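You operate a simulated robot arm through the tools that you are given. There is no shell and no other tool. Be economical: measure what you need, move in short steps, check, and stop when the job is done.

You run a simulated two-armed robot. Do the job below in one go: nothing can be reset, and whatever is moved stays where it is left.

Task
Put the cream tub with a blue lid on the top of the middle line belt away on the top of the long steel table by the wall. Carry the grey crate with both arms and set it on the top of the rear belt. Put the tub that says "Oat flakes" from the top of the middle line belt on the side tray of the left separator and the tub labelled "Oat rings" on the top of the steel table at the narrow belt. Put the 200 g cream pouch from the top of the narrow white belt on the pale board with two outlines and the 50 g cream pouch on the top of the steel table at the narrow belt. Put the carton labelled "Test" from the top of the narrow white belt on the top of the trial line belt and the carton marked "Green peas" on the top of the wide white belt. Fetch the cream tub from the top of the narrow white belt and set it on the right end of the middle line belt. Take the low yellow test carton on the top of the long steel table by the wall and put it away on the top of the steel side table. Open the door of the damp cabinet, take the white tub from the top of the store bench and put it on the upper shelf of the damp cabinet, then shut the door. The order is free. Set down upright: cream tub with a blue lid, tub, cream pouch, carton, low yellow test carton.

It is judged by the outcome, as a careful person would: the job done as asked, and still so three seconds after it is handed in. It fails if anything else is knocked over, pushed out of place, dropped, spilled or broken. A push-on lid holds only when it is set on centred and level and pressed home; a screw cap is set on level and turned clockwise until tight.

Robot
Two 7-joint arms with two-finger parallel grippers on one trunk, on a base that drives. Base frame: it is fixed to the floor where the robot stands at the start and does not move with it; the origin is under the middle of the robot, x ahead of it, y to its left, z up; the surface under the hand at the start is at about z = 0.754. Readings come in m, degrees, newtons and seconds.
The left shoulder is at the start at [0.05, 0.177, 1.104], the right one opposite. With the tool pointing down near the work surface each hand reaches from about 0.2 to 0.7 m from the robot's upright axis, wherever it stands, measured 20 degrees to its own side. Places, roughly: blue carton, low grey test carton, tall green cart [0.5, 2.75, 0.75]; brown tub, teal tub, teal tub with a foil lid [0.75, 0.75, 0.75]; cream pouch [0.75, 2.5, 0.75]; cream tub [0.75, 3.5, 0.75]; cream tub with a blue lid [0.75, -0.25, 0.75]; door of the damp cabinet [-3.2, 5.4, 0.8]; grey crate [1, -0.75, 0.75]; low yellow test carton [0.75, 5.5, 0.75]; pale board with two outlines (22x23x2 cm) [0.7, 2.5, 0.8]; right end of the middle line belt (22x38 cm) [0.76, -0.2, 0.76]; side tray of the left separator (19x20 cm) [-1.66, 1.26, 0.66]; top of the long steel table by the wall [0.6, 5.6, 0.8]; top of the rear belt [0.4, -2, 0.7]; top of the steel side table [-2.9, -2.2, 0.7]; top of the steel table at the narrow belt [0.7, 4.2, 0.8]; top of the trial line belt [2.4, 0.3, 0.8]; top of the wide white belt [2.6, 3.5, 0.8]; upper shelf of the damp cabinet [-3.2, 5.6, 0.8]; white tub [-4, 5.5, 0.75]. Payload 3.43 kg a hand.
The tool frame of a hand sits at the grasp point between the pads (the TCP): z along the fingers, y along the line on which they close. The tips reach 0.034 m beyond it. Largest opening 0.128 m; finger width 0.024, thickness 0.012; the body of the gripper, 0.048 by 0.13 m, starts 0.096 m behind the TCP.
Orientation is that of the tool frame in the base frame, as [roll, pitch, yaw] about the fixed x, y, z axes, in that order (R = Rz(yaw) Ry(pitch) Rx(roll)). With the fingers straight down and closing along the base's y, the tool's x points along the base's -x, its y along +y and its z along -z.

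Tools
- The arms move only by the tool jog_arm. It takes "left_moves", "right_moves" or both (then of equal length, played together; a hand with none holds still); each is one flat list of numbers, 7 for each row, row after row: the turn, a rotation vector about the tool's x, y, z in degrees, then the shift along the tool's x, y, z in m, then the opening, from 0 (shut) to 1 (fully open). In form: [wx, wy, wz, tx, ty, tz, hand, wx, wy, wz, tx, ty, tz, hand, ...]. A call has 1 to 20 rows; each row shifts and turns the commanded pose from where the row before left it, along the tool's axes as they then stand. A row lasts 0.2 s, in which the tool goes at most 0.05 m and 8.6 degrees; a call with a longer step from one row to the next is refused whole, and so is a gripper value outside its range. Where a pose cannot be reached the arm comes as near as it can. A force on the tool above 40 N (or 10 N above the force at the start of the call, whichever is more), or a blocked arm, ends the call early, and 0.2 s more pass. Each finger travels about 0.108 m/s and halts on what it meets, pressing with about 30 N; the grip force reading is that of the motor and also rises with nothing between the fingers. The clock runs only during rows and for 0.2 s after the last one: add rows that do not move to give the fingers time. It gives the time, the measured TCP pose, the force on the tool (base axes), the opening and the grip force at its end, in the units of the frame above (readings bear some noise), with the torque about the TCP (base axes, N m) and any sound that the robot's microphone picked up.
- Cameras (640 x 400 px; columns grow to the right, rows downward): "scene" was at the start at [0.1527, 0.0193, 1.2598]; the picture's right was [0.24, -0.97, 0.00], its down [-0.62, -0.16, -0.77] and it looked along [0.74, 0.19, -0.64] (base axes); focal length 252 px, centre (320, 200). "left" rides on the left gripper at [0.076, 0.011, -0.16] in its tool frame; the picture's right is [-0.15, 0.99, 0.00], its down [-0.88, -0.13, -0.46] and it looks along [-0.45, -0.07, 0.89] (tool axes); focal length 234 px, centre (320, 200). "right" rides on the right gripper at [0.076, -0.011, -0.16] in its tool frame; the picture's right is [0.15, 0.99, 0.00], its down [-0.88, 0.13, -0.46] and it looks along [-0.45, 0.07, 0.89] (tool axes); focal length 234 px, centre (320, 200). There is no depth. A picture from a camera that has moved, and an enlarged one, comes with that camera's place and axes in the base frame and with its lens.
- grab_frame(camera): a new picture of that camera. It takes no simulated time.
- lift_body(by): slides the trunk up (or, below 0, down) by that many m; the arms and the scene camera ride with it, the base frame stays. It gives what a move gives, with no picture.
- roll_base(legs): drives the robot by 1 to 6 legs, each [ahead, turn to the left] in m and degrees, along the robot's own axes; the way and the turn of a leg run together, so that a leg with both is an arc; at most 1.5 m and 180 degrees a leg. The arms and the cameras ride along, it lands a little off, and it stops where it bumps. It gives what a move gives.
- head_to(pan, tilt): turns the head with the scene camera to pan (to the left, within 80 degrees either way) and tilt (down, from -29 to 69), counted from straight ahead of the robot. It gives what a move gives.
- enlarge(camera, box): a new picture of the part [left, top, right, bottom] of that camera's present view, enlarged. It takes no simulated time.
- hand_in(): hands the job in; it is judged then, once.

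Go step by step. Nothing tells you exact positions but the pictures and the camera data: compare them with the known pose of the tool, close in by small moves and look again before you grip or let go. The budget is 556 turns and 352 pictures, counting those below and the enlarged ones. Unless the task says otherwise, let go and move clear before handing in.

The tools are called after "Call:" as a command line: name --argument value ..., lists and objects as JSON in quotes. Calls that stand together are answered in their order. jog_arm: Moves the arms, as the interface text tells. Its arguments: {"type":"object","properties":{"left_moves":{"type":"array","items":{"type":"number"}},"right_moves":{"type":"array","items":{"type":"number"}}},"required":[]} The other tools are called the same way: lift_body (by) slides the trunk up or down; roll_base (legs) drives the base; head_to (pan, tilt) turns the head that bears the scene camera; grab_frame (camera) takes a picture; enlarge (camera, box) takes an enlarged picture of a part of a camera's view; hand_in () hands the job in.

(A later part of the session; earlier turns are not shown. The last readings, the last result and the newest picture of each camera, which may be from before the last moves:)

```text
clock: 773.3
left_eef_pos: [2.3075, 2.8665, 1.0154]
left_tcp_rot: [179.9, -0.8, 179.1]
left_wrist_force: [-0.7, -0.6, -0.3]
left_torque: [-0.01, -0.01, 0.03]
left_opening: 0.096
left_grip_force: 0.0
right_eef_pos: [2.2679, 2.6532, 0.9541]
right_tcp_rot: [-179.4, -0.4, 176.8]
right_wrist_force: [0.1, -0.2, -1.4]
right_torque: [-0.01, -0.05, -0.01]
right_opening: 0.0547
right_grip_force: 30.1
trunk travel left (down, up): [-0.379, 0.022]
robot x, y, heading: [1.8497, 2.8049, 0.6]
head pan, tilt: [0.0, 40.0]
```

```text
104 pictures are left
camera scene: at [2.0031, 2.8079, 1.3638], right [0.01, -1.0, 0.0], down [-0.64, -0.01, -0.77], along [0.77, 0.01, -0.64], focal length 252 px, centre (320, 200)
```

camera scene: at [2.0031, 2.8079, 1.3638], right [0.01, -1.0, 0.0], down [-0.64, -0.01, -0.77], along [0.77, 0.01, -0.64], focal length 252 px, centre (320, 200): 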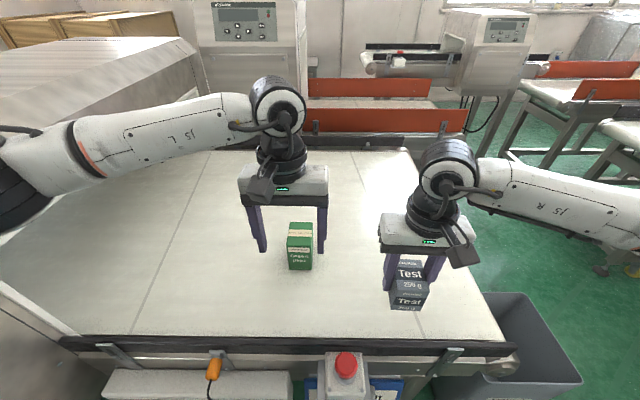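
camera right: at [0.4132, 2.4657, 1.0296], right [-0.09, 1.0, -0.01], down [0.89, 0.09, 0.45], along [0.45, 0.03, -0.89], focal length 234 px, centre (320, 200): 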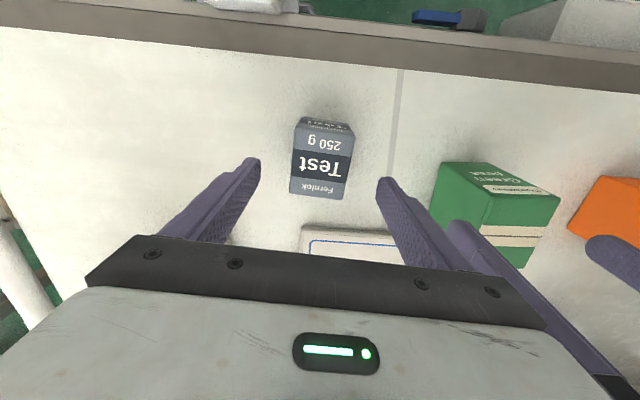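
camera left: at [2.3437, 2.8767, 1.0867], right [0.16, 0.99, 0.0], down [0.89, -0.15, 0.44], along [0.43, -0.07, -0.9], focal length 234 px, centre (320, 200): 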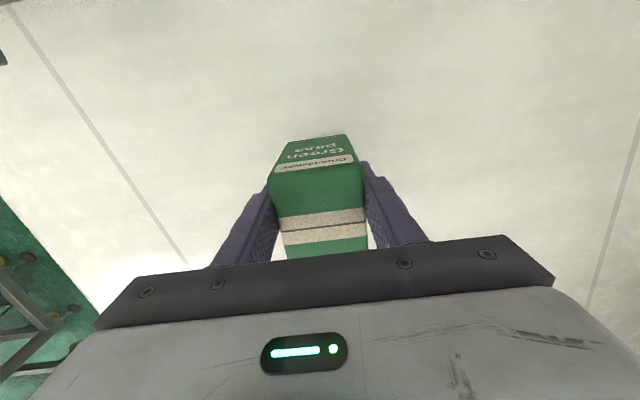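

Call:
roll_base --legs '[[-0.33, 0], [0, -90], [0.37, 0], [0, -90]]'

Call:
head_to --pan 5 --tilt 40

Call:
grab_frame --camera "scene"

```text
clock: 785.1
left_eef_pos: [1.0635, 2.373, 1.0152]
left_tcp_rot: [179.9, -0.8, -1.0]
left_wrist_force: [0.2, -0.1, 0.3]
left_torque: [0.02, 0.04, -0.01]
left_opening: 0.096
left_grip_force: 0.1
right_eef_pos: [1.1047, 2.585, 0.9538]
right_tcp_rot: [-179.4, -0.4, -3.1]
right_wrist_force: [-0.2, -1.3, -2.4]
right_torque: [0.0, 0.0, 0.01]
right_opening: 0.0547
right_grip_force: 30.4
trunk travel left (down, up): [-0.379, 0.022]
robot x, y, heading: [1.5233, 2.4301, -179.4]
head pan, tilt: [0.0, 40.0]
```

```text
clock: 785.7
left_eef_pos: [1.0638, 2.3722, 1.0156]
left_tcp_rot: [179.9, -0.9, -1.0]
left_wrist_force: [0.1, -0.4, -0.2]
left_torque: [-0.02, -0.02, -0.01]
left_opening: 0.0959
left_grip_force: 0.1
right_eef_pos: [1.1036, 2.5853, 0.9539]
right_tcp_rot: [-179.4, -0.5, -3.1]
right_wrist_force: [-0.1, 0.1, -2.5]
right_torque: [-0.02, 0.01, 0.03]
right_opening: 0.055
right_grip_force: 29.7
trunk travel left (down, up): [-0.379, 0.022]
robot x, y, heading: [1.5237, 2.4291, -179.1]
head pan, tilt: [5.0, 40.0]
```

```text
103 pictures are left
camera scene: at [1.3693, 2.4198, 1.3637], right [-0.1, 1.0, 0.0], down [0.64, 0.06, -0.77], along [-0.76, -0.08, -0.64], focal length 252 px, centre (320, 200)
```

scene: 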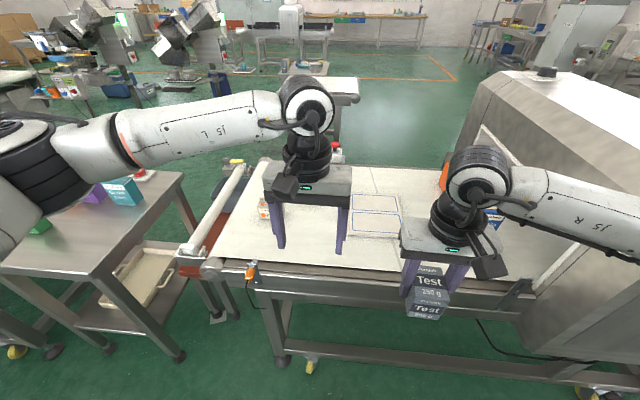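

Call:
roll_base --legs '[[0.25, 0]]'

Call:
jog_arm --left_moves '[0, 0, 0, 0.02, 0.045, 0, 0.95, 0, 0, 0, 0, 0.045, 0, 0.95, 0, 0, 0, 0, 0.045, 0, 0.95, 0, 0, 0, 0, 0.045, 0, 0.95]'

Call:
grab_frame --camera "left"

Call:
grab_frame --camera "scene"

```text
clock: 787.6
left_eef_pos: [0.8274, 2.3737, 1.0153]
left_tcp_rot: [179.9, -0.8, -1.1]
left_wrist_force: [-0.6, -0.3, 0.7]
left_torque: [-0.01, 0.02, 0.03]
left_opening: 0.0958
left_grip_force: 0.0
right_eef_pos: [0.869, 2.5862, 0.9529]
right_tcp_rot: [-179.5, -0.4, -3.4]
right_wrist_force: [0.1, -0.9, -3.3]
right_torque: [0.01, 0.03, -0.04]
right_opening: 0.0548
right_grip_force: 30.2
trunk travel left (down, up): [-0.379, 0.022]
robot x, y, heading: [1.2848, 2.4313, -179.4]
head pan, tilt: [5.0, 40.0]
stopped in leg 1: the robot was blocked; the commanded pose is now the measured one
```

```text
clock: 788.6
left_eef_pos: [0.8426, 2.1922, 1.0153]
left_tcp_rot: [179.8, -1.0, -1.2]
left_wrist_force: [0.2, 0.4, -0.8]
left_torque: [0.01, 0.0, 0.02]
left_opening: 0.1216
left_grip_force: 0.1
right_eef_pos: [0.8685, 2.5863, 0.9539]
right_tcp_rot: [-179.5, -0.4, -3.4]
right_wrist_force: [-1.1, 0.5, -1.9]
right_torque: [-0.02, 0.0, 0.01]
right_opening: 0.0545
right_grip_force: 29.8
trunk travel left (down, up): [-0.379, 0.022]
robot x, y, heading: [1.2856, 2.4279, -179.7]
head pan, tilt: [5.0, 40.0]
```

```text
102 pictures are left
camera left: at [0.9162, 2.1785, 1.177], right [-0.17, -0.99, 0.0], down [-0.88, 0.15, 0.44], along [-0.44, 0.07, -0.9], focal length 234 px, centre (320, 200)
```

left: 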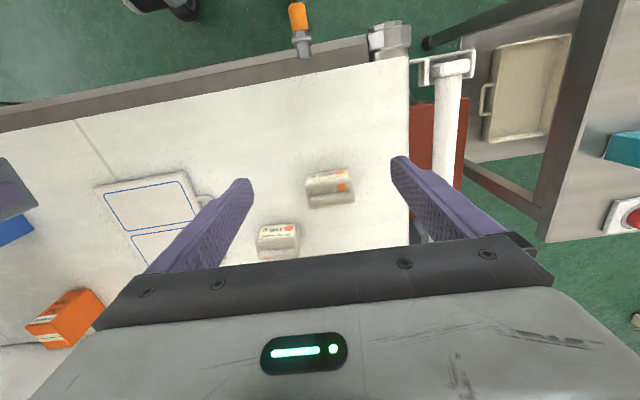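

```text
101 pictures are left
camera scene: at [1.1322, 2.4199, 1.3638], right [-0.1, 1.0, 0.0], down [0.64, 0.06, -0.77], along [-0.76, -0.07, -0.64], focal length 252 px, centre (320, 200)
```

scene: 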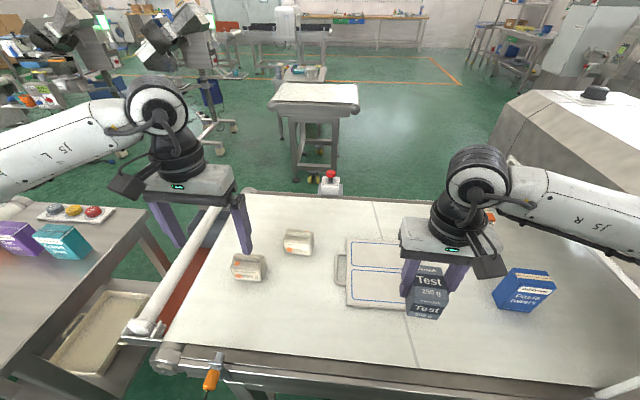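

Call:
jog_arm --left_moves '[0, 0, 0, -0.0232, 0.0012, 0.0313, 0.97, 0, 0, 0, -0.0232, 0.0012, 0.0313, 0.97, 0, 0, 0, -0.0232, 0.0012, 0.0313, 0.97, 0, 0, 0, -0.0232, 0.0012, 0.0313, 0.97]'

Call:
grab_frame --camera "left"

```text
clock: 789.6
left_eef_pos: [0.7505, 2.1891, 0.888]
left_tcp_rot: [180.0, -0.9, -1.2]
left_wrist_force: [-1.3, -1.0, 0.0]
left_torque: [0.01, 0.02, 0.02]
left_opening: 0.1241
left_grip_force: 0.0
right_eef_pos: [0.8668, 2.587, 0.9542]
right_tcp_rot: [-179.4, -0.5, -3.2]
right_wrist_force: [-0.1, 0.5, -3.0]
right_torque: [0.0, 0.0, -0.01]
right_opening: 0.055
right_grip_force: 30.1
trunk travel left (down, up): [-0.379, 0.022]
robot x, y, heading: [1.285, 2.4278, -179.5]
head pan, tilt: [5.0, 40.0]
```

```text
100 pictures are left
camera left: at [0.8233, 2.1765, 1.0499], right [-0.16, -0.99, 0.0], down [-0.88, 0.15, 0.44], along [-0.44, 0.07, -0.9], focal length 234 px, centre (320, 200)
```

left: 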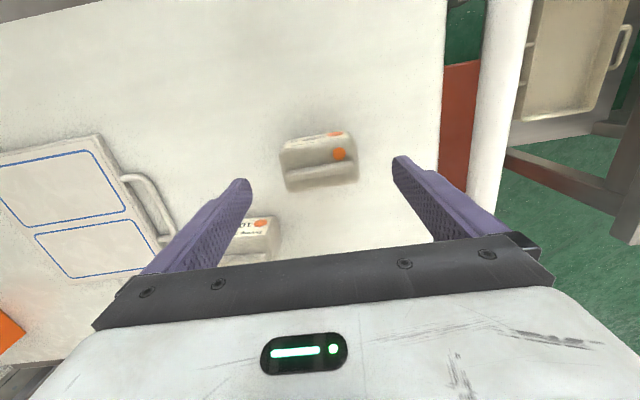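

Call:
jog_arm --left_moves '[0, 0, 0, -0.003, 0, 0.045, 0.97, 0, 0, 0, 0, 0, 0.045, 0.97, 0, 0, 0, 0, 0, 0, 0.8, 0, 0, 0, 0, 0, 0, 0.6, 0, 0, 0, 0, 0, 0, 0.4, 0, 0, 0, 0, 0, 0, 0.2, 0, 0, 0, 0, 0, 0, 0, 0, 0, 0, 0, 0, -0.03, 0, 0, 0, 0, 0, 0, -0.04, 0, 0, 0, 0, 0, 0, -0.04, 0]'

Call:
grab_frame --camera "scene"

```text
clock: 791.8
left_eef_pos: [0.7491, 2.1898, 0.9102]
left_tcp_rot: [179.8, -0.8, -1.1]
left_wrist_force: [0.6, -0.3, -1.3]
left_torque: [-0.01, 0.0, -0.01]
left_opening: 0.0838
left_grip_force: 29.7
right_eef_pos: [0.8674, 2.5866, 0.9541]
right_tcp_rot: [-179.4, -0.4, -3.3]
right_wrist_force: [0.8, 0.6, -2.9]
right_torque: [-0.03, 0.04, 0.0]
right_opening: 0.0549
right_grip_force: 30.1
trunk travel left (down, up): [-0.379, 0.022]
robot x, y, heading: [1.2881, 2.4321, -179.5]
head pan, tilt: [5.0, 40.0]
```

```text
99 pictures are left
camera scene: at [1.1322, 2.4206, 1.3637], right [-0.1, 1.0, 0.0], down [0.64, 0.06, -0.77], along [-0.76, -0.07, -0.64], focal length 252 px, centre (320, 200)
```

scene: 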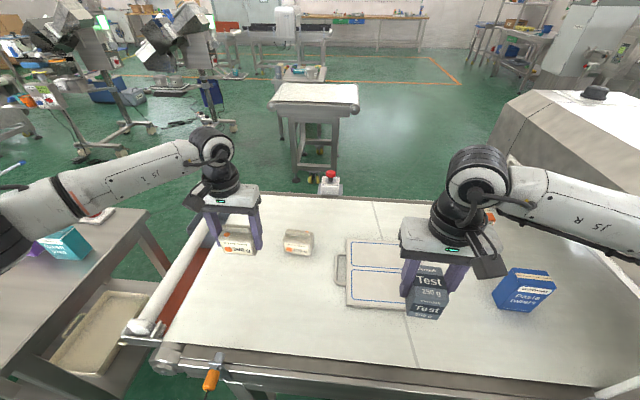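

Call:
jog_arm --right_moves '[0, 0, 0, 0.02, -0.04, 0, 0, 0, 0, 0, 0.02, -0.04, 0, 0, 0, 0, 0, 0.02, -0.04, 0, 0, 0, 0, 0, 0, -0.04, 0, 0, 0, 0, 0, 0, -0.04, 0, 0, 0, 0, 0, 0, 0, 0, 0, 0, 0, 0, 0, 0, 0, 0, 0, 0, 0, 0, 0, 0, 0, 0, 0, 0, 0, 0, 0, 0]' --left_moves '[0, 0, 0, 0.0026, -0.039, 0, 0, 0, 0, 0, 0.0026, -0.039, 0, 0, 0, 0, 0, 0.0026, -0.039, 0, 0, 0, 0, 0, 0.0026, -0.039, 0, 0, 0, 0, 0, 0.0026, -0.039, 0, 0, 0, 0, 0, 0.0026, -0.039, 0, 0, 0, 0, 0, 0.0026, -0.039, 0, 0, 0, 0, 0, 0.0026, -0.039, 0, 0, 0, 0, 0, 0.0026, -0.039, 0, 0]'

Call:
grab_frame --camera "scene"

Call:
grab_frame --camera "left"

```text
clock: 793.8
left_eef_pos: [0.7793, 2.5425, 0.9094]
left_tcp_rot: [179.7, -0.8, -0.9]
left_wrist_force: [0.8, -0.3, -1.7]
left_torque: [0.0, -0.01, 0.0]
left_opening: 0.0834
left_grip_force: 30.4
right_eef_pos: [0.9398, 2.7828, 0.9561]
right_tcp_rot: [-179.5, -0.4, -3.3]
right_wrist_force: [0.9, -0.1, -2.9]
right_torque: [0.0, -0.01, -0.01]
right_opening: 0.0547
right_grip_force: 30.2
trunk travel left (down, up): [-0.379, 0.022]
robot x, y, heading: [1.2881, 2.4323, -179.6]
head pan, tilt: [5.0, 40.0]
```

```text
98 pictures are left
camera scene: at [1.1324, 2.4217, 1.3638], right [-0.1, 1.0, 0.0], down [0.64, 0.06, -0.77], along [-0.76, -0.07, -0.64], focal length 252 px, centre (320, 200)
```

scene: 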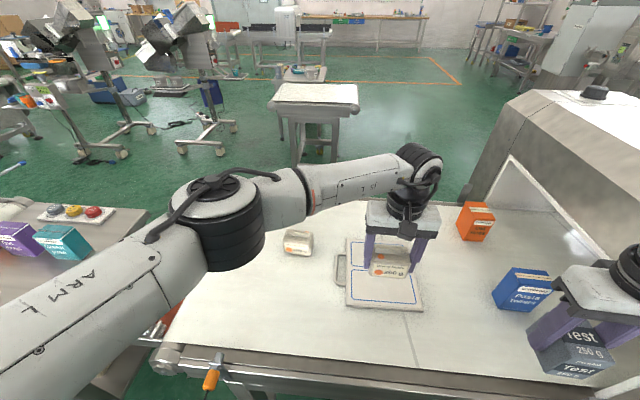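

```text
97 pictures are left
camera left: at [0.8522, 2.5289, 1.0707], right [-0.16, -0.99, 0.0], down [-0.88, 0.15, 0.44], along [-0.44, 0.07, -0.9], focal length 234 px, centre (320, 200)
```

left: 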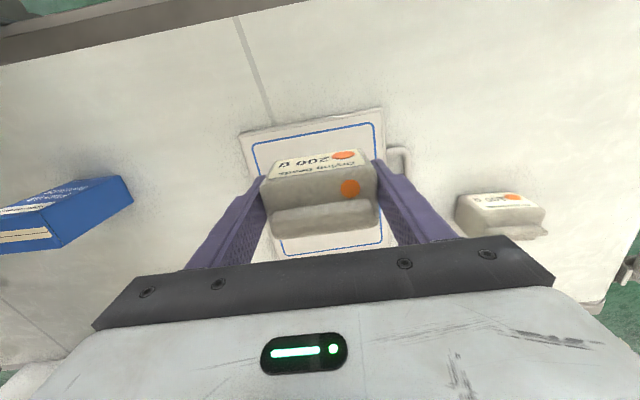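

Call:
jog_arm --left_moves '[0, 0, 0, -0.022, 0.002, 0.02, 0, 0, 0, 0, 0, 0, 0.03, 0, 0, 0, 0, 0, 0, 0.02, 0, 0, 0, 0, 0, 0, 0.008, 0, 0, 0, 0, 0, 0, 0.005, 0, 0, 0, 0, 0, 0, 0.005, 0, 0, 0, 0, 0, 0, 0.004, 0]'

Call:
grab_frame --camera "left"

```text
clock: 795.6
left_eef_pos: [0.7314, 2.4831, 0.8219]
left_tcp_rot: [179.0, 0.2, 3.2]
left_wrist_force: [0.1, 0.3, 0.0]
left_torque: [0.0, -0.05, 0.02]
left_opening: 0.0837
left_grip_force: 29.8
left hand out of reach, approached as far as the arm can: row 2, 3, 6
right_eef_pos: [0.9383, 2.781, 0.9552]
right_tcp_rot: [-179.4, -0.4, -3.3]
right_wrist_force: [1.2, 0.1, -2.0]
right_torque: [0.04, 0.05, -0.01]
right_opening: 0.055
right_grip_force: 30.3
trunk travel left (down, up): [-0.379, 0.022]
robot x, y, heading: [1.2872, 2.4275, -179.5]
head pan, tilt: [5.0, 40.0]
stopped in row 7 (left hand): the arm was blocked; the commanded pose is now the measured one
```

```text
96 pictures are left
camera left: at [0.8085, 2.4781, 0.9819], right [-0.09, -1.0, 0.02], down [-0.89, 0.09, 0.46], along [-0.46, 0.03, -0.89], focal length 234 px, centre (320, 200)
```

left: 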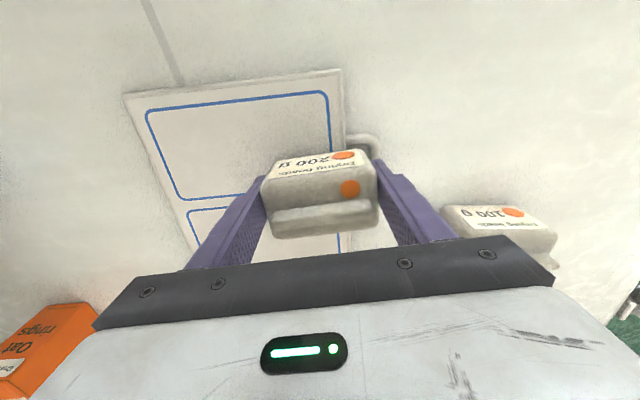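

Call:
jog_arm --left_moves '[0, 0, 0, 0.01, 0, -0.03, 0, 0, 0, 0, 0.02, 0.02, -0.04, 0, 0, 0, 0, 0.02, 0.03, -0.03, 0]'

Call:
roll_base --legs '[[-0.2, 0], [0, -90], [0.26, 0], [0, 90]]'

Call:
grab_frame --camera "scene"

```text
clock: 796.4
left_eef_pos: [0.7845, 2.4405, 0.9224]
left_tcp_rot: [179.1, 0.3, 3.0]
left_wrist_force: [0.2, -0.2, -0.5]
left_torque: [-0.01, 0.02, -0.01]
left_opening: 0.0836
left_grip_force: 30.3
right_eef_pos: [0.9386, 2.7812, 0.9554]
right_tcp_rot: [-179.4, -0.4, -3.3]
right_wrist_force: [-0.7, -0.8, -2.2]
right_torque: [0.01, 0.01, -0.01]
right_opening: 0.0547
right_grip_force: 29.8
trunk travel left (down, up): [-0.379, 0.022]
robot x, y, heading: [1.2857, 2.4315, -179.5]
head pan, tilt: [5.0, 40.0]
```

```text
clock: 805.5
left_eef_pos: [1.1264, 3.0248, 0.9244]
left_tcp_rot: [-179.2, -0.4, -39.3]
left_wrist_force: [9.6, -0.6, 1.4]
left_torque: [0.05, 1.43, 0.37]
left_opening: 0.0836
left_grip_force: 30.2
right_eef_pos: [1.4329, 3.1823, 0.9552]
right_tcp_rot: [-179.4, -0.4, -42.6]
right_wrist_force: [-0.9, -0.3, -1.8]
right_torque: [0.01, -0.06, -0.04]
right_opening: 0.0547
right_grip_force: 30.1
trunk travel left (down, up): [-0.379, 0.022]
robot x, y, heading: [1.4796, 2.6871, 140.7]
head pan, tilt: [5.0, 40.0]
stopped in leg 4: the force on the tool passed its limit at 102 N (the readings are from after the stop); the commanded pose is now the measured one
```

```text
95 pictures are left
camera scene: at [1.3539, 2.7816, 1.3639], right [0.56, 0.83, 0.0], down [0.53, -0.36, -0.77], along [-0.64, 0.43, -0.64], focal length 252 px, centre (320, 200)
```

scene: 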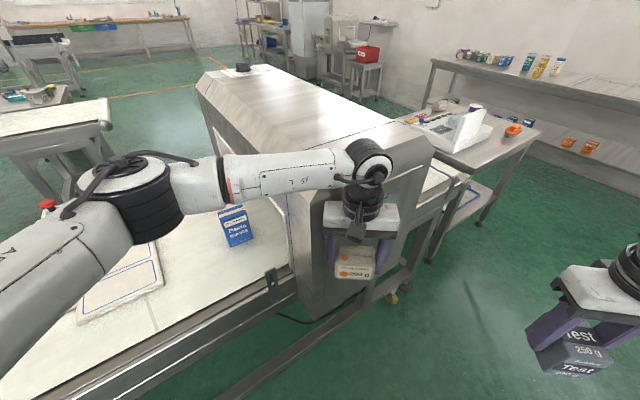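

Call:
roll_base --legs '[[-0.3, 0], [0, 39]]'

Call:
jog_arm --right_moves '[0, 0, 0, 0, 0.04, 0, 0, 0, 0, 0, 0, 0.04, 0, 0, 0, 0, 0, 0, 0.03, 0, 0]' --left_moves '[0, 0, 0, 0, 0.04, 0, 0, 0, 0, 0, 0, 0.04, 0, 0, 0, 0, 0, 0, 0.03, 0, 0]'

Call:
grab_frame --camera "left"

Call:
grab_frame --camera "scene"

```text
clock: 809.3
left_eef_pos: [1.2236, 2.541, 0.9233]
left_tcp_rot: [-179.3, -0.4, -0.2]
left_wrist_force: [-1.0, 0.3, -2.1]
left_torque: [-0.02, 0.01, 0.01]
left_opening: 0.0833
left_grip_force: 29.7
right_eef_pos: [1.3651, 2.8579, 0.9552]
right_tcp_rot: [-179.4, -0.5, -3.8]
right_wrist_force: [0.4, 0.2, -3.1]
right_torque: [0.0, 0.06, 0.01]
right_opening: 0.0547
right_grip_force: 30.2
trunk travel left (down, up): [-0.379, 0.022]
robot x, y, heading: [1.7127, 2.5068, 179.8]
head pan, tilt: [5.0, 40.0]
```

```text
clock: 810.1
left_eef_pos: [1.2233, 2.4308, 0.9221]
left_tcp_rot: [-179.2, -0.3, -0.2]
left_wrist_force: [0.5, -0.8, -1.2]
left_torque: [0.0, 0.01, 0.03]
left_opening: 0.0837
left_grip_force: 29.9
right_eef_pos: [1.3587, 2.7497, 0.9539]
right_tcp_rot: [-179.3, -0.5, -3.9]
right_wrist_force: [0.0, -0.6, -2.6]
right_torque: [0.02, -0.02, -0.01]
right_opening: 0.0549
right_grip_force: 30.0
trunk travel left (down, up): [-0.379, 0.022]
robot x, y, heading: [1.7095, 2.5034, 179.9]
head pan, tilt: [5.0, 40.0]
```

```text
94 pictures are left
camera left: at [1.2986, 2.4163, 1.0829], right [-0.15, -0.99, -0.01], down [-0.88, 0.13, 0.45], along [-0.45, 0.08, -0.89], focal length 234 px, centre (320, 200)
```

left: 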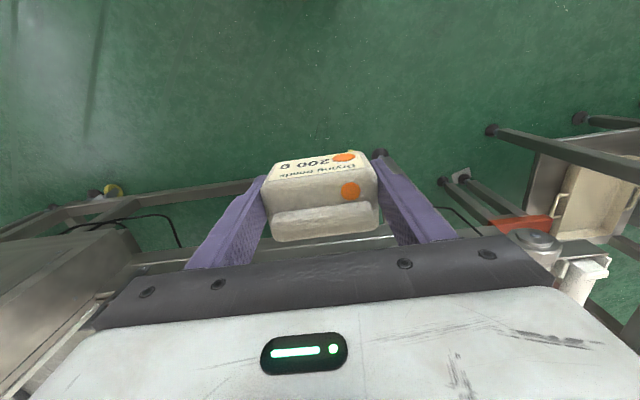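

```text
93 pictures are left
camera scene: at [1.555, 2.4953, 1.3637], right [-0.09, 1.0, 0.0], down [0.64, 0.06, -0.77], along [-0.76, -0.06, -0.64], focal length 252 px, centre (320, 200)
```

scene: 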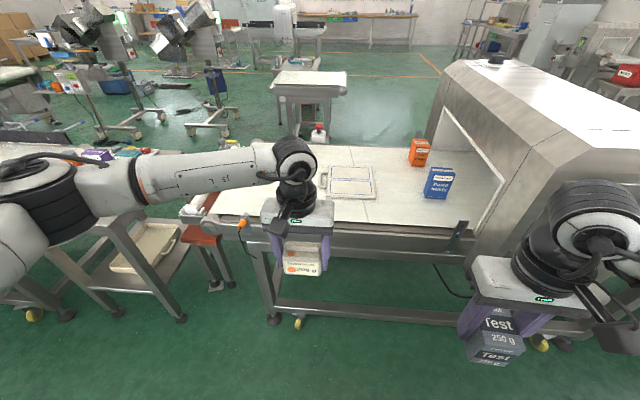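

Call:
roll_base --legs '[[0, -90], [0.13, 0], [0, 90], [0.4, 0]]'

Call:
grab_frame --camera "scene"

Call:
grab_frame --camera "left"

```text
clock: 821.0
left_eef_pos: [0.8629, 2.5657, 0.9249]
left_tcp_rot: [-179.1, 0.1, -0.8]
left_wrist_force: [0.0, -0.5, -0.8]
left_torque: [0.0, 0.0, -0.01]
left_opening: 0.0837
left_grip_force: 29.6
right_eef_pos: [1.0019, 2.8869, 0.9587]
right_tcp_rot: [-178.8, 0.0, -4.6]
right_wrist_force: [0.3, -0.1, -2.8]
right_torque: [-0.01, 0.02, -0.03]
right_opening: 0.0546
right_grip_force: 30.1
trunk travel left (down, up): [-0.379, 0.022]
robot x, y, heading: [1.3441, 2.6366, 179.1]
head pan, tilt: [5.0, 40.0]
stopped in leg 4: the robot was blocked; the commanded pose is now the measured one
```

```text
92 pictures are left
camera scene: at [1.1972, 2.6261, 1.3648], right [-0.07, 1.0, 0.0], down [0.64, 0.05, -0.77], along [-0.77, -0.05, -0.64], focal length 252 px, centre (320, 200)
```

scene: 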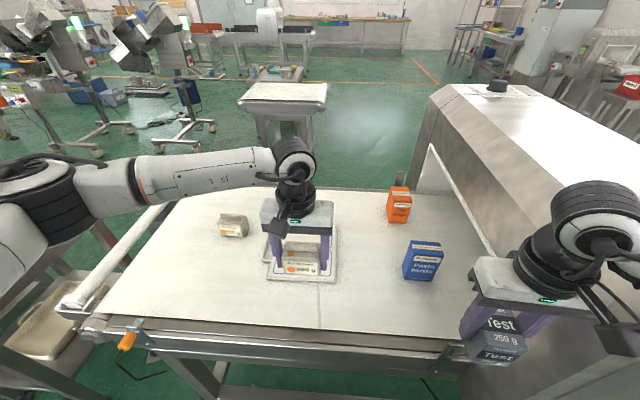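

```text
91 pictures are left
camera left: at [0.9382, 2.5505, 1.0852], right [-0.16, -0.99, -0.02], down [-0.88, 0.13, 0.46], along [-0.45, 0.09, -0.89], focal length 234 px, centre (320, 200)
```

left: 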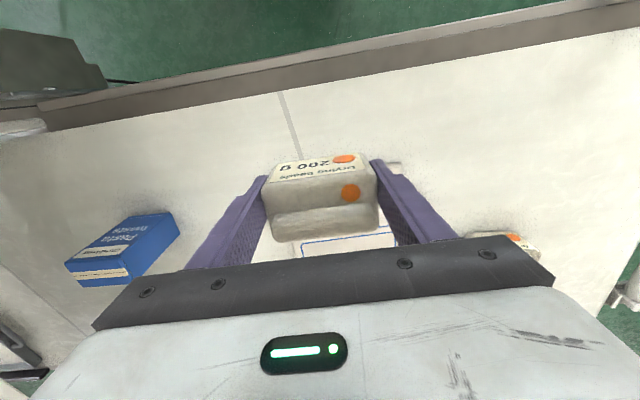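

Call:
jog_arm --left_moves '[0, 0, 0, -0.0355, 0.004, 0.01, 0, 0, 0, 0, -0.0355, 0.004, 0.01, 0, 0, 0, 0, -0.0355, 0.004, 0.01, 0, 0, 0, 0, 0, 0, 0.03, 0, 0, 0, 0, 0, 0, 0.025, 0, 0, 0, 0, 0, 0, 0, 0]'

Call:
grab_frame --camera "left"

Call:
enlarge --camera "scene" --box '[210, 150, 400, 300]'

```text
clock: 822.4
left_eef_pos: [0.7574, 2.5567, 0.8412]
left_tcp_rot: [-179.1, 0.1, -0.7]
left_wrist_force: [-0.1, 0.7, -1.4]
left_torque: [0.03, -0.01, 0.0]
left_opening: 0.0836
left_grip_force: 29.6
right_eef_pos: [1.0033, 2.885, 0.9589]
right_tcp_rot: [-178.9, 0.2, -4.6]
right_wrist_force: [0.6, 0.0, -2.9]
right_torque: [0.02, 0.02, 0.01]
right_opening: 0.0549
right_grip_force: 29.5
trunk travel left (down, up): [-0.379, 0.022]
robot x, y, heading: [1.3438, 2.6367, 179.3]
head pan, tilt: [5.0, 40.0]
```

```text
90 pictures are left
camera left: at [0.8327, 2.5416, 1.0012], right [-0.16, -0.99, -0.02], down [-0.88, 0.13, 0.46], along [-0.45, 0.09, -0.89], focal length 234 px, centre (320, 200)
```

left: 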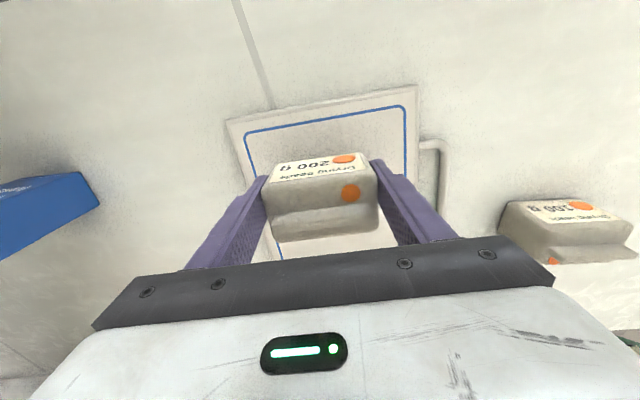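

```text
2.67 times, centred on (305, 225) of scene
camera zoom: at [1.1983, 2.6264, 1.3651], right [-0.07, 1.0, 0.0], down [0.63, 0.05, -0.77], along [-0.77, -0.05, -0.64], focal length 673 px, centre (360, 133)
```

zoom: 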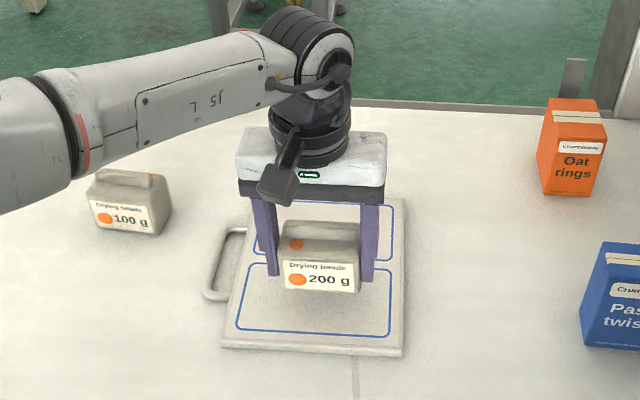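

Call:
jog_arm --left_moves '[0, 0, 0, 0.006, 0, 0.012, 0, 0, 0, 0, 0, 0, 0.005, 0, 0, 0, 0, 0, 0, 0.004, 0, 0, 0, 0, 0, 0, 0, 0]'

Call:
jog_arm --left_moves '[0, 0, 0, 0, 0, 0.004, 0, 0, 0, 0, 0, 0, 0, 0]'

```text
clock: 823.4
left_eef_pos: [0.7625, 2.5575, 0.8212]
left_tcp_rot: [-179.1, 0.0, -0.6]
left_wrist_force: [0.2, -0.1, -2.0]
left_torque: [-0.01, 0.02, 0.03]
left_opening: 0.0834
left_grip_force: 30.1
right_eef_pos: [1.0021, 2.8874, 0.9578]
right_tcp_rot: [-178.7, 0.0, -4.6]
right_wrist_force: [-0.3, 0.1, -0.9]
right_torque: [-0.03, 0.03, 0.01]
right_opening: 0.0546
right_grip_force: 29.9
trunk travel left (down, up): [-0.379, 0.022]
robot x, y, heading: [1.3419, 2.6382, 179.0]
head pan, tilt: [5.0, 40.0]
```

```text
clock: 824.0
left_eef_pos: [0.7617, 2.5576, 0.8163]
left_tcp_rot: [-179.0, 0.1, -0.7]
left_wrist_force: [0.2, -0.3, -1.4]
left_torque: [-0.01, -0.03, 0.01]
left_opening: 0.0835
left_grip_force: 29.4
right_eef_pos: [1.0029, 2.8863, 0.9578]
right_tcp_rot: [-178.8, 0.0, -4.6]
right_wrist_force: [-1.1, 0.0, -2.2]
right_torque: [-0.04, 0.04, -0.01]
right_opening: 0.0551
right_grip_force: 30.0
trunk travel left (down, up): [-0.379, 0.022]
robot x, y, heading: [1.3434, 2.6344, 178.9]
head pan, tilt: [5.0, 40.0]
```

Call:
jog_arm --left_moves '[0, 0, 0, 0, 0, 0.004, 0, 0, 0, 0, 0, 0, 0, 0]'

Call:
jog_arm --left_moves '[0, 0, 0, 0, 0, 0.003, 0, 0, 0, 0, 0, 0, 0, 0]'

Call:
enlarge --camera "scene" --box '[260, 180, 380, 290]'

```text
clock: 824.5
left_eef_pos: [0.7622, 2.5565, 0.8125]
left_tcp_rot: [-179.1, 0.2, -0.7]
left_wrist_force: [0.3, -0.1, -1.0]
left_torque: [0.03, -0.02, -0.01]
left_opening: 0.0835
left_grip_force: 29.8
right_eef_pos: [1.0035, 2.886, 0.958]
right_tcp_rot: [-178.8, 0.0, -4.6]
right_wrist_force: [0.0, 0.1, -3.2]
right_torque: [0.02, 0.01, -0.01]
right_opening: 0.0549
right_grip_force: 29.6
trunk travel left (down, up): [-0.379, 0.022]
robot x, y, heading: [1.343, 2.6371, 179.2]
head pan, tilt: [5.0, 40.0]
```

```text
clock: 825.1
left_eef_pos: [0.7621, 2.5571, 0.8111]
left_tcp_rot: [-179.1, 0.2, -0.6]
left_wrist_force: [3.6, -1.1, 14.4]
left_torque: [-0.7, -0.46, 0.13]
left_opening: 0.0837
left_grip_force: 29.9
right_eef_pos: [1.003, 2.8868, 0.9576]
right_tcp_rot: [-179.0, 0.0, -4.4]
right_wrist_force: [-0.1, 0.4, -3.6]
right_torque: [0.03, 0.01, 0.0]
right_opening: 0.0549
right_grip_force: 29.9
trunk travel left (down, up): [-0.379, 0.022]
robot x, y, heading: [1.3428, 2.6356, 179.3]
head pan, tilt: [5.0, 40.0]
```

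```text
3.64 times, centred on (320, 235) of scene
camera zoom: at [1.1986, 2.6265, 1.3653], right [-0.07, 1.0, 0.0], down [0.63, 0.05, -0.77], along [-0.77, -0.05, -0.64], focal length 917 px, centre (320, 73)
```

zoom: 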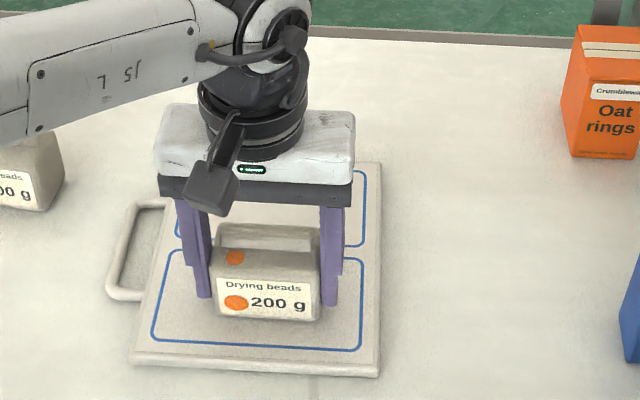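

Pouch touches the board inside an outline. I release and rise straight up.

Call:
jog_arm --left_moves '[0, 0, 0, 0, 0, -0.001, 0.7, 0, 0, 0, 0, 0, 0, 0.85, 0, 0, 0, 0, 0, 0, 0.9, 0, 0, 0, 0, 0, -0.02, 0.9, 0, 0, 0, 0, 0, -0.04, 0.9, 0, 0, 0, 0, 0, -0.045, 0.9, 0, 0, 0, 0.03, 0, -0.04, 0.9, 0, 0, 0, 0.04, 0, -0.03, 0.9, 0, 0, 0, 0.04, 0, 0, 0.9]'

Call:
roll_base --legs '[[-0.25, 0]]'

Call:
head_to --pan -15 --tilt 30

Call:
grab_frame --camera "scene"

```text
clock: 827.1
left_eef_pos: [0.8736, 2.5529, 0.9837]
left_tcp_rot: [-179.1, 0.0, -0.6]
left_wrist_force: [0.7, 0.7, 0.6]
left_torque: [-0.02, 0.03, -0.01]
left_opening: 0.1149
left_grip_force: 0.0
right_eef_pos: [1.004, 2.887, 0.9574]
right_tcp_rot: [-178.7, 0.0, -4.5]
right_wrist_force: [0.0, -0.3, -3.6]
right_torque: [0.0, 0.0, 0.03]
right_opening: 0.0547
right_grip_force: 29.8
trunk travel left (down, up): [-0.379, 0.022]
robot x, y, heading: [1.3439, 2.6347, 179.2]
head pan, tilt: [5.0, 40.0]
```

```text
clock: 829.0
left_eef_pos: [1.1159, 2.5521, 0.9816]
left_tcp_rot: [-179.3, -0.2, -0.7]
left_wrist_force: [-0.3, -0.2, -0.5]
left_torque: [0.01, 0.01, 0.03]
left_opening: 0.1152
left_grip_force: 0.1
right_eef_pos: [1.2471, 2.8838, 0.9539]
right_tcp_rot: [-179.0, -0.5, -4.6]
right_wrist_force: [0.4, 0.2, -3.3]
right_torque: [0.03, 0.0, -0.02]
right_opening: 0.055
right_grip_force: 29.7
trunk travel left (down, up): [-0.379, 0.022]
robot x, y, heading: [1.5934, 2.6343, 179.2]
head pan, tilt: [5.0, 40.0]
```

```text
clock: 829.8
left_eef_pos: [1.1161, 2.5524, 0.9808]
left_tcp_rot: [-179.3, -0.4, -0.6]
left_wrist_force: [-0.7, -0.3, -0.1]
left_torque: [0.0, 0.02, -0.01]
left_opening: 0.1152
left_grip_force: 0.1
right_eef_pos: [1.2467, 2.8857, 0.9544]
right_tcp_rot: [-179.1, -0.5, -4.7]
right_wrist_force: [-1.1, 0.4, -2.9]
right_torque: [-0.01, 0.01, 0.02]
right_opening: 0.0546
right_grip_force: 29.6
trunk travel left (down, up): [-0.379, 0.022]
robot x, y, heading: [1.5935, 2.6366, 179.2]
head pan, tilt: [-15.0, 30.0]
```

```text
87 pictures are left
camera scene: at [1.4359, 2.6574, 1.379], right [0.27, 0.96, 0.0], down [0.48, -0.14, -0.87], along [-0.83, 0.24, -0.5], focal length 252 px, centre (320, 200)
```

scene: 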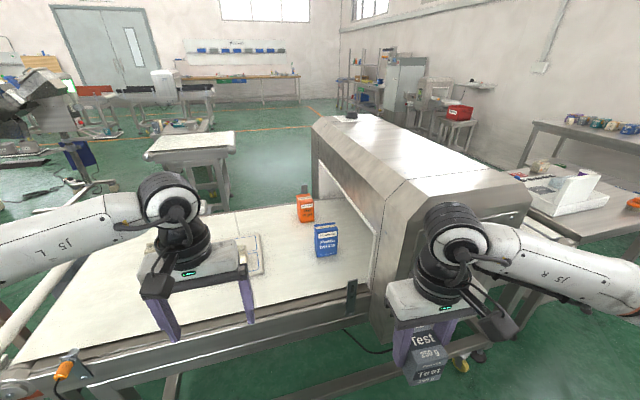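

Call:
roll_base --legs '[[-0.14, 0], [0, -90], [0.95, 0], [0, 90]]'

Call:
head_to --pan 5 --tilt 35

Call:
grab_frame --camera "scene"

```text
clock: 837.0
left_eef_pos: [1.6621, 3.4274, 0.9798]
left_tcp_rot: [-179.4, -0.4, -91.1]
left_wrist_force: [0.0, -0.6, 0.2]
left_torque: [0.01, -0.02, 0.03]
left_opening: 0.115
left_grip_force: 0.0
right_eef_pos: [1.9943, 3.2841, 0.953]
right_tcp_rot: [-178.4, -1.6, -96.1]
right_wrist_force: [-1.9, -6.4, 0.0]
right_torque: [0.97, -0.3, -0.36]
right_opening: 0.0546
right_grip_force: 30.2
trunk travel left (down, up): [-0.379, 0.022]
robot x, y, heading: [1.7405, 2.9528, 88.9]
head pan, tilt: [-15.0, 30.0]
stopped in leg 3: the force on the tool passed its limit at 164 N (the readings are from after the stop); the commanded pose is now the measured one
```

```text
clock: 837.8
left_eef_pos: [1.6612, 3.4273, 0.9804]
left_tcp_rot: [-179.4, -0.3, -91.1]
left_wrist_force: [0.5, 0.2, 0.3]
left_torque: [-0.01, -0.03, 0.01]
left_opening: 0.1151
left_grip_force: 0.1
right_eef_pos: [1.9937, 3.2836, 0.9546]
right_tcp_rot: [-178.4, -1.6, -96.2]
right_wrist_force: [-1.1, -10.0, -0.6]
right_torque: [1.54, -0.29, -0.57]
right_opening: 0.0545
right_grip_force: 29.4
trunk travel left (down, up): [-0.379, 0.022]
robot x, y, heading: [1.7401, 2.9501, 88.4]
head pan, tilt: [5.0, 35.0]
```

```text
86 pictures are left
camera scene: at [1.736, 3.1059, 1.3715], right [1.0, 0.06, 0.0], down [0.04, -0.57, -0.82], along [-0.05, 0.82, -0.57], focal length 252 px, centre (320, 200)
```

scene: 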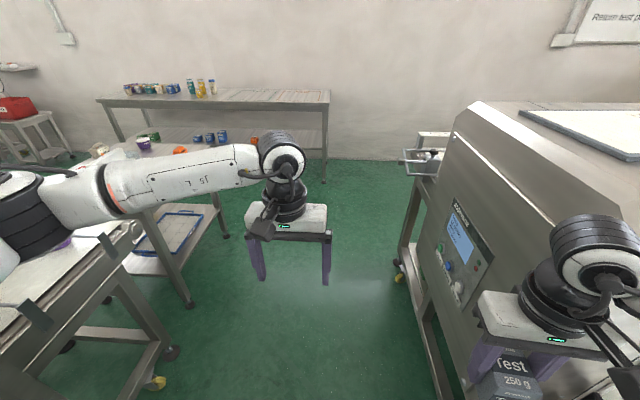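

Call:
roll_base --legs '[[-0.12, 0]]'

Call:
jog_arm --right_moves '[0, 0, 0, 0, 0.04, 0, 0, 0, 0, 0, 0, 0.04, 0, 0, 0, 0, 0, 0, 0.03, 0, 0]'

Call:
roll_base --legs '[[0, 6], [0.75, 0], [0, 85]]'

Call:
grab_frame --camera "scene"

```text
clock: 839.1
left_eef_pos: [1.6595, 3.3062, 0.9798]
left_tcp_rot: [-179.3, -0.5, -91.1]
left_wrist_force: [-0.2, 0.6, 0.3]
left_torque: [0.05, 0.03, 0.0]
left_opening: 0.1153
left_grip_force: 0.0
right_eef_pos: [1.9925, 3.1636, 0.9537]
right_tcp_rot: [-178.5, -1.6, -96.1]
right_wrist_force: [0.2, -1.0, -1.5]
right_torque: [0.02, 0.02, 0.01]
right_opening: 0.055
right_grip_force: 30.1
trunk travel left (down, up): [-0.379, 0.022]
robot x, y, heading: [1.7374, 2.8281, 88.9]
head pan, tilt: [5.0, 35.0]
```

```text
clock: 839.9
left_eef_pos: [1.6589, 3.3085, 0.9794]
left_tcp_rot: [-179.3, -0.5, -91.1]
left_wrist_force: [-0.5, -0.1, -0.2]
left_torque: [0.03, -0.01, -0.03]
left_opening: 0.1154
left_grip_force: 0.1
right_eef_pos: [1.8826, 3.1766, 0.9497]
right_tcp_rot: [-178.4, -1.7, -96.2]
right_wrist_force: [0.3, -0.2, -2.4]
right_torque: [0.02, 0.0, 0.01]
right_opening: 0.0548
right_grip_force: 30.4
trunk travel left (down, up): [-0.379, 0.022]
robot x, y, heading: [1.7362, 2.8303, 88.5]
head pan, tilt: [5.0, 35.0]
```

```text
clock: 842.0
left_eef_pos: [1.6003, 3.4057, 0.986]
left_tcp_rot: [-179.2, 0.1, -85.2]
left_wrist_force: [0.0, -0.1, 0.7]
left_torque: [-0.03, -0.01, 0.03]
left_opening: 0.1154
left_grip_force: 0.0
right_eef_pos: [1.8385, 3.289, 0.9485]
right_tcp_rot: [-177.8, -2.1, -89.8]
right_wrist_force: [0.6, 0.0, -2.7]
right_torque: [0.0, 0.02, 0.03]
right_opening: 0.0546
right_grip_force: 29.4
trunk travel left (down, up): [-0.379, 0.022]
robot x, y, heading: [1.7258, 2.9463, 94.1]
head pan, tilt: [5.0, 35.0]
stopped in leg 2: the robot was blocked; the commanded pose is now the measured one
```

```text
85 pictures are left
camera scene: at [1.7053, 3.088, 1.3736], right [0.99, 0.16, 0.0], down [0.09, -0.56, -0.83], along [-0.13, 0.82, -0.56], focal length 252 px, centre (320, 200)
```

scene: 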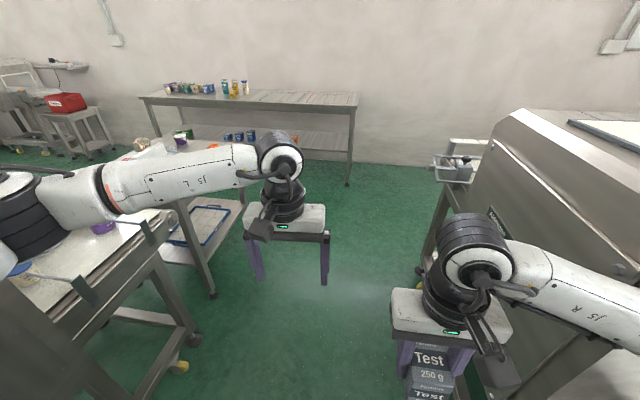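

Call:
roll_base --legs '[[-0.15, 0], [0, 36], [0.25, 0], [0, -40], [0.6, 0]]'

Call:
grab_frame --camera "scene"

```text
clock: 851.3
left_eef_pos: [1.4706, 4.059, 0.9787]
left_tcp_rot: [-179.4, -0.6, -88.7]
left_wrist_force: [-0.2, -0.5, -0.7]
left_torque: [0.0, -0.01, 0.01]
left_opening: 0.1154
left_grip_force: 0.1
right_eef_pos: [1.7009, 3.9286, 0.9426]
right_tcp_rot: [-178.0, -2.9, -93.3]
right_wrist_force: [-0.6, 0.4, -2.7]
right_torque: [0.0, 0.0, 0.03]
right_opening: 0.0547
right_grip_force: 30.2
trunk travel left (down, up): [-0.379, 0.022]
robot x, y, heading: [1.5663, 3.5841, 90.7]
head pan, tilt: [5.0, 35.0]
```

```text
84 pictures are left
camera scene: at [1.5578, 3.7417, 1.3712], right [0.99, 0.1, 0.0], down [0.06, -0.57, -0.82], along [-0.08, 0.81, -0.57], focal length 252 px, centre (320, 200)
```

scene: 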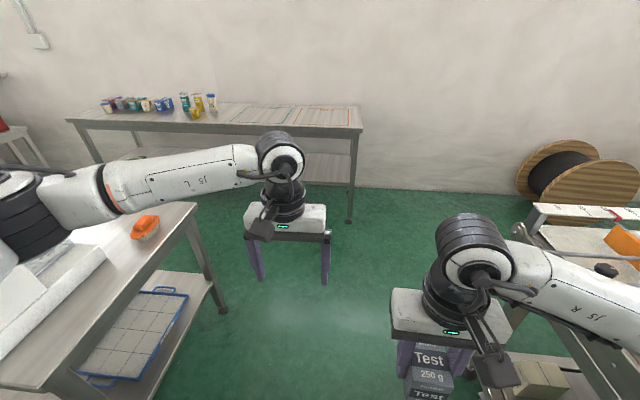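

Call:
roll_base --legs '[[0, 89]]'

Call:
grab_frame --camera "scene"

Call:
grab_frame --camera "left"

```text
clock: 855.5
left_eef_pos: [1.0928, 3.4965, 0.9795]
left_tcp_rot: [-179.4, -0.5, 0.3]
left_wrist_force: [0.0, -0.5, -0.5]
left_torque: [0.05, 0.02, 0.0]
left_opening: 0.1151
left_grip_force: 0.0
right_eef_pos: [1.227, 3.7241, 0.9424]
right_tcp_rot: [-178.0, -2.8, -4.4]
right_wrist_force: [1.0, -0.6, -1.8]
right_torque: [0.0, -0.02, 0.06]
right_opening: 0.0551
right_grip_force: 29.6
trunk travel left (down, up): [-0.379, 0.022]
robot x, y, heading: [1.5689, 3.586, 179.9]
head pan, tilt: [5.0, 35.0]
```

```text
83 pictures are left
camera scene: at [1.4097, 3.5765, 1.3713], right [-0.08, 1.0, 0.0], down [0.57, 0.05, -0.82], along [-0.82, -0.07, -0.57], focal length 252 px, centre (320, 200)
```

scene: 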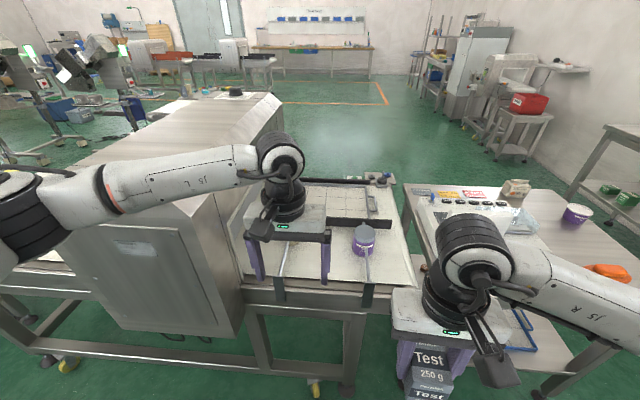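

```text
82 pictures are left
camera left: at [1.1663, 3.4832, 1.1404], right [-0.14, -0.99, -0.01], down [-0.89, 0.12, 0.45], along [-0.44, 0.07, -0.89], focal length 234 px, centre (320, 200)
```

left: 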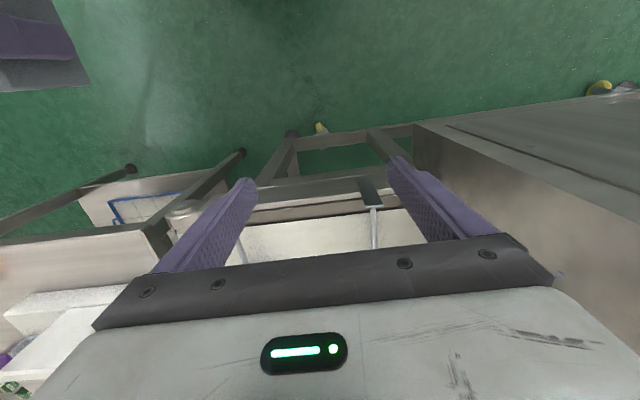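

Call:
roll_base --legs '[[0.2, 0]]'

Call:
grab_frame --camera "left"

Call:
head_to --pan 15 --tilt 45

Call:
grab_frame --camera "scene"

```text
clock: 857.1
left_eef_pos: [0.8908, 3.4973, 0.9789]
left_tcp_rot: [-179.5, -0.4, 0.3]
left_wrist_force: [0.0, 0.5, 0.5]
left_torque: [-0.01, -0.02, 0.03]
left_opening: 0.1153
left_grip_force: 0.1
right_eef_pos: [1.0251, 3.7242, 0.9421]
right_tcp_rot: [-177.9, -2.9, -4.3]
right_wrist_force: [0.0, -0.1, -2.2]
right_torque: [0.04, -0.01, 0.0]
right_opening: 0.0548
right_grip_force: 29.4
trunk travel left (down, up): [-0.379, 0.022]
robot x, y, heading: [1.366, 3.586, 179.8]
head pan, tilt: [5.0, 35.0]
```

```text
81 pictures are left
camera left: at [0.9654, 3.4835, 1.1401], right [-0.14, -0.99, -0.01], down [-0.89, 0.12, 0.45], along [-0.44, 0.07, -0.89], focal length 234 px, centre (320, 200)
```

left: 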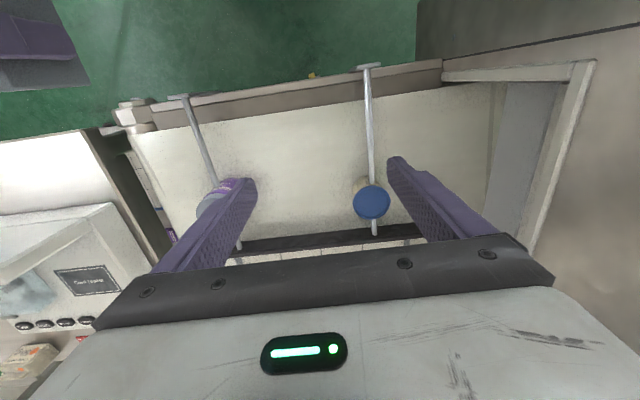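

```text
clock: 857.8
left_eef_pos: [0.8911, 3.4964, 0.9805]
left_tcp_rot: [-179.4, -0.5, 0.3]
left_wrist_force: [-0.8, -0.1, -0.6]
left_torque: [-0.01, 0.0, -0.01]
left_opening: 0.1149
left_grip_force: 0.0
right_eef_pos: [1.0262, 3.7242, 0.9431]
right_tcp_rot: [-178.1, -3.0, -4.3]
right_wrist_force: [0.0, 0.3, -2.4]
right_torque: [-0.02, 0.0, -0.02]
right_opening: 0.055
right_grip_force: 30.3
trunk travel left (down, up): [-0.379, 0.022]
robot x, y, heading: [1.3703, 3.5895, 179.8]
head pan, tilt: [15.0, 45.0]
```

```text
80 pictures are left
camera scene: at [1.2185, 3.5638, 1.3565], right [-0.26, 0.97, 0.0], down [0.68, 0.18, -0.71], along [-0.68, -0.18, -0.71], focal length 252 px, centre (320, 200)
```

scene: 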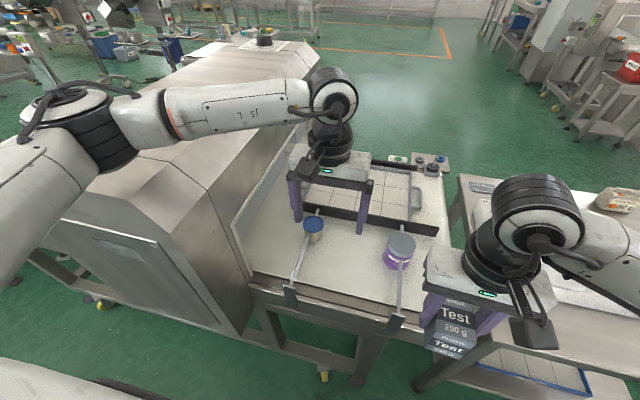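

Call:
enlarge --camera "scene" --box '[270, 190, 370, 300]'

Call:
enlarge --camera "left" --box '[330, 60, 430, 240]'

```text
3.64 times, centred on (320, 245) of scene
camera zoom: at [1.2185, 3.5638, 1.3565], right [-0.26, 0.97, 0.0], down [0.68, 0.18, -0.71], along [-0.68, -0.18, -0.71], focal length 917 px, centre (320, 36)
```

zoom: 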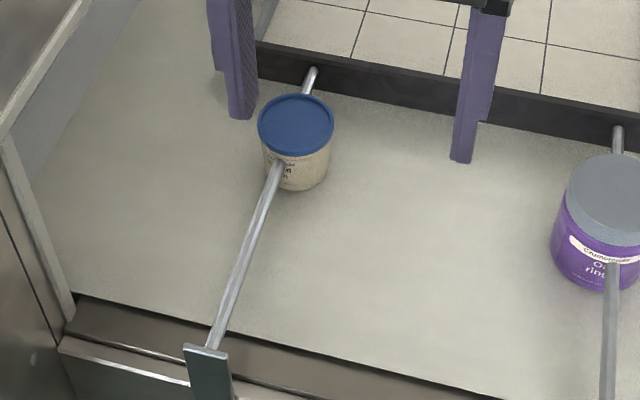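

```text
2.22 times, centred on (380, 150) of left
camera zoom: at [0.9661, 3.4835, 1.1404], right [-0.14, -0.99, -0.01], down [-0.89, 0.12, 0.45], along [-0.44, 0.07, -0.89], focal length 520 px, centre (187, 311)
```

zoom: 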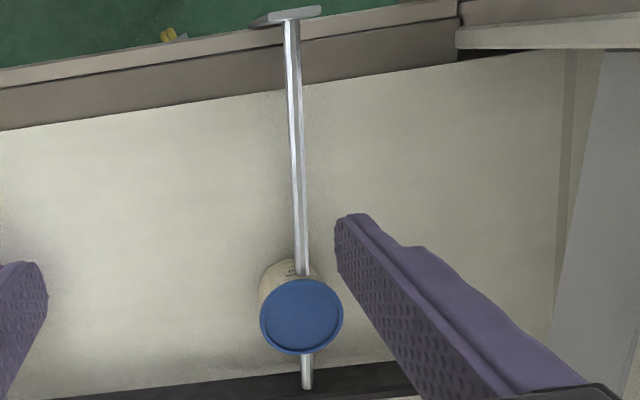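

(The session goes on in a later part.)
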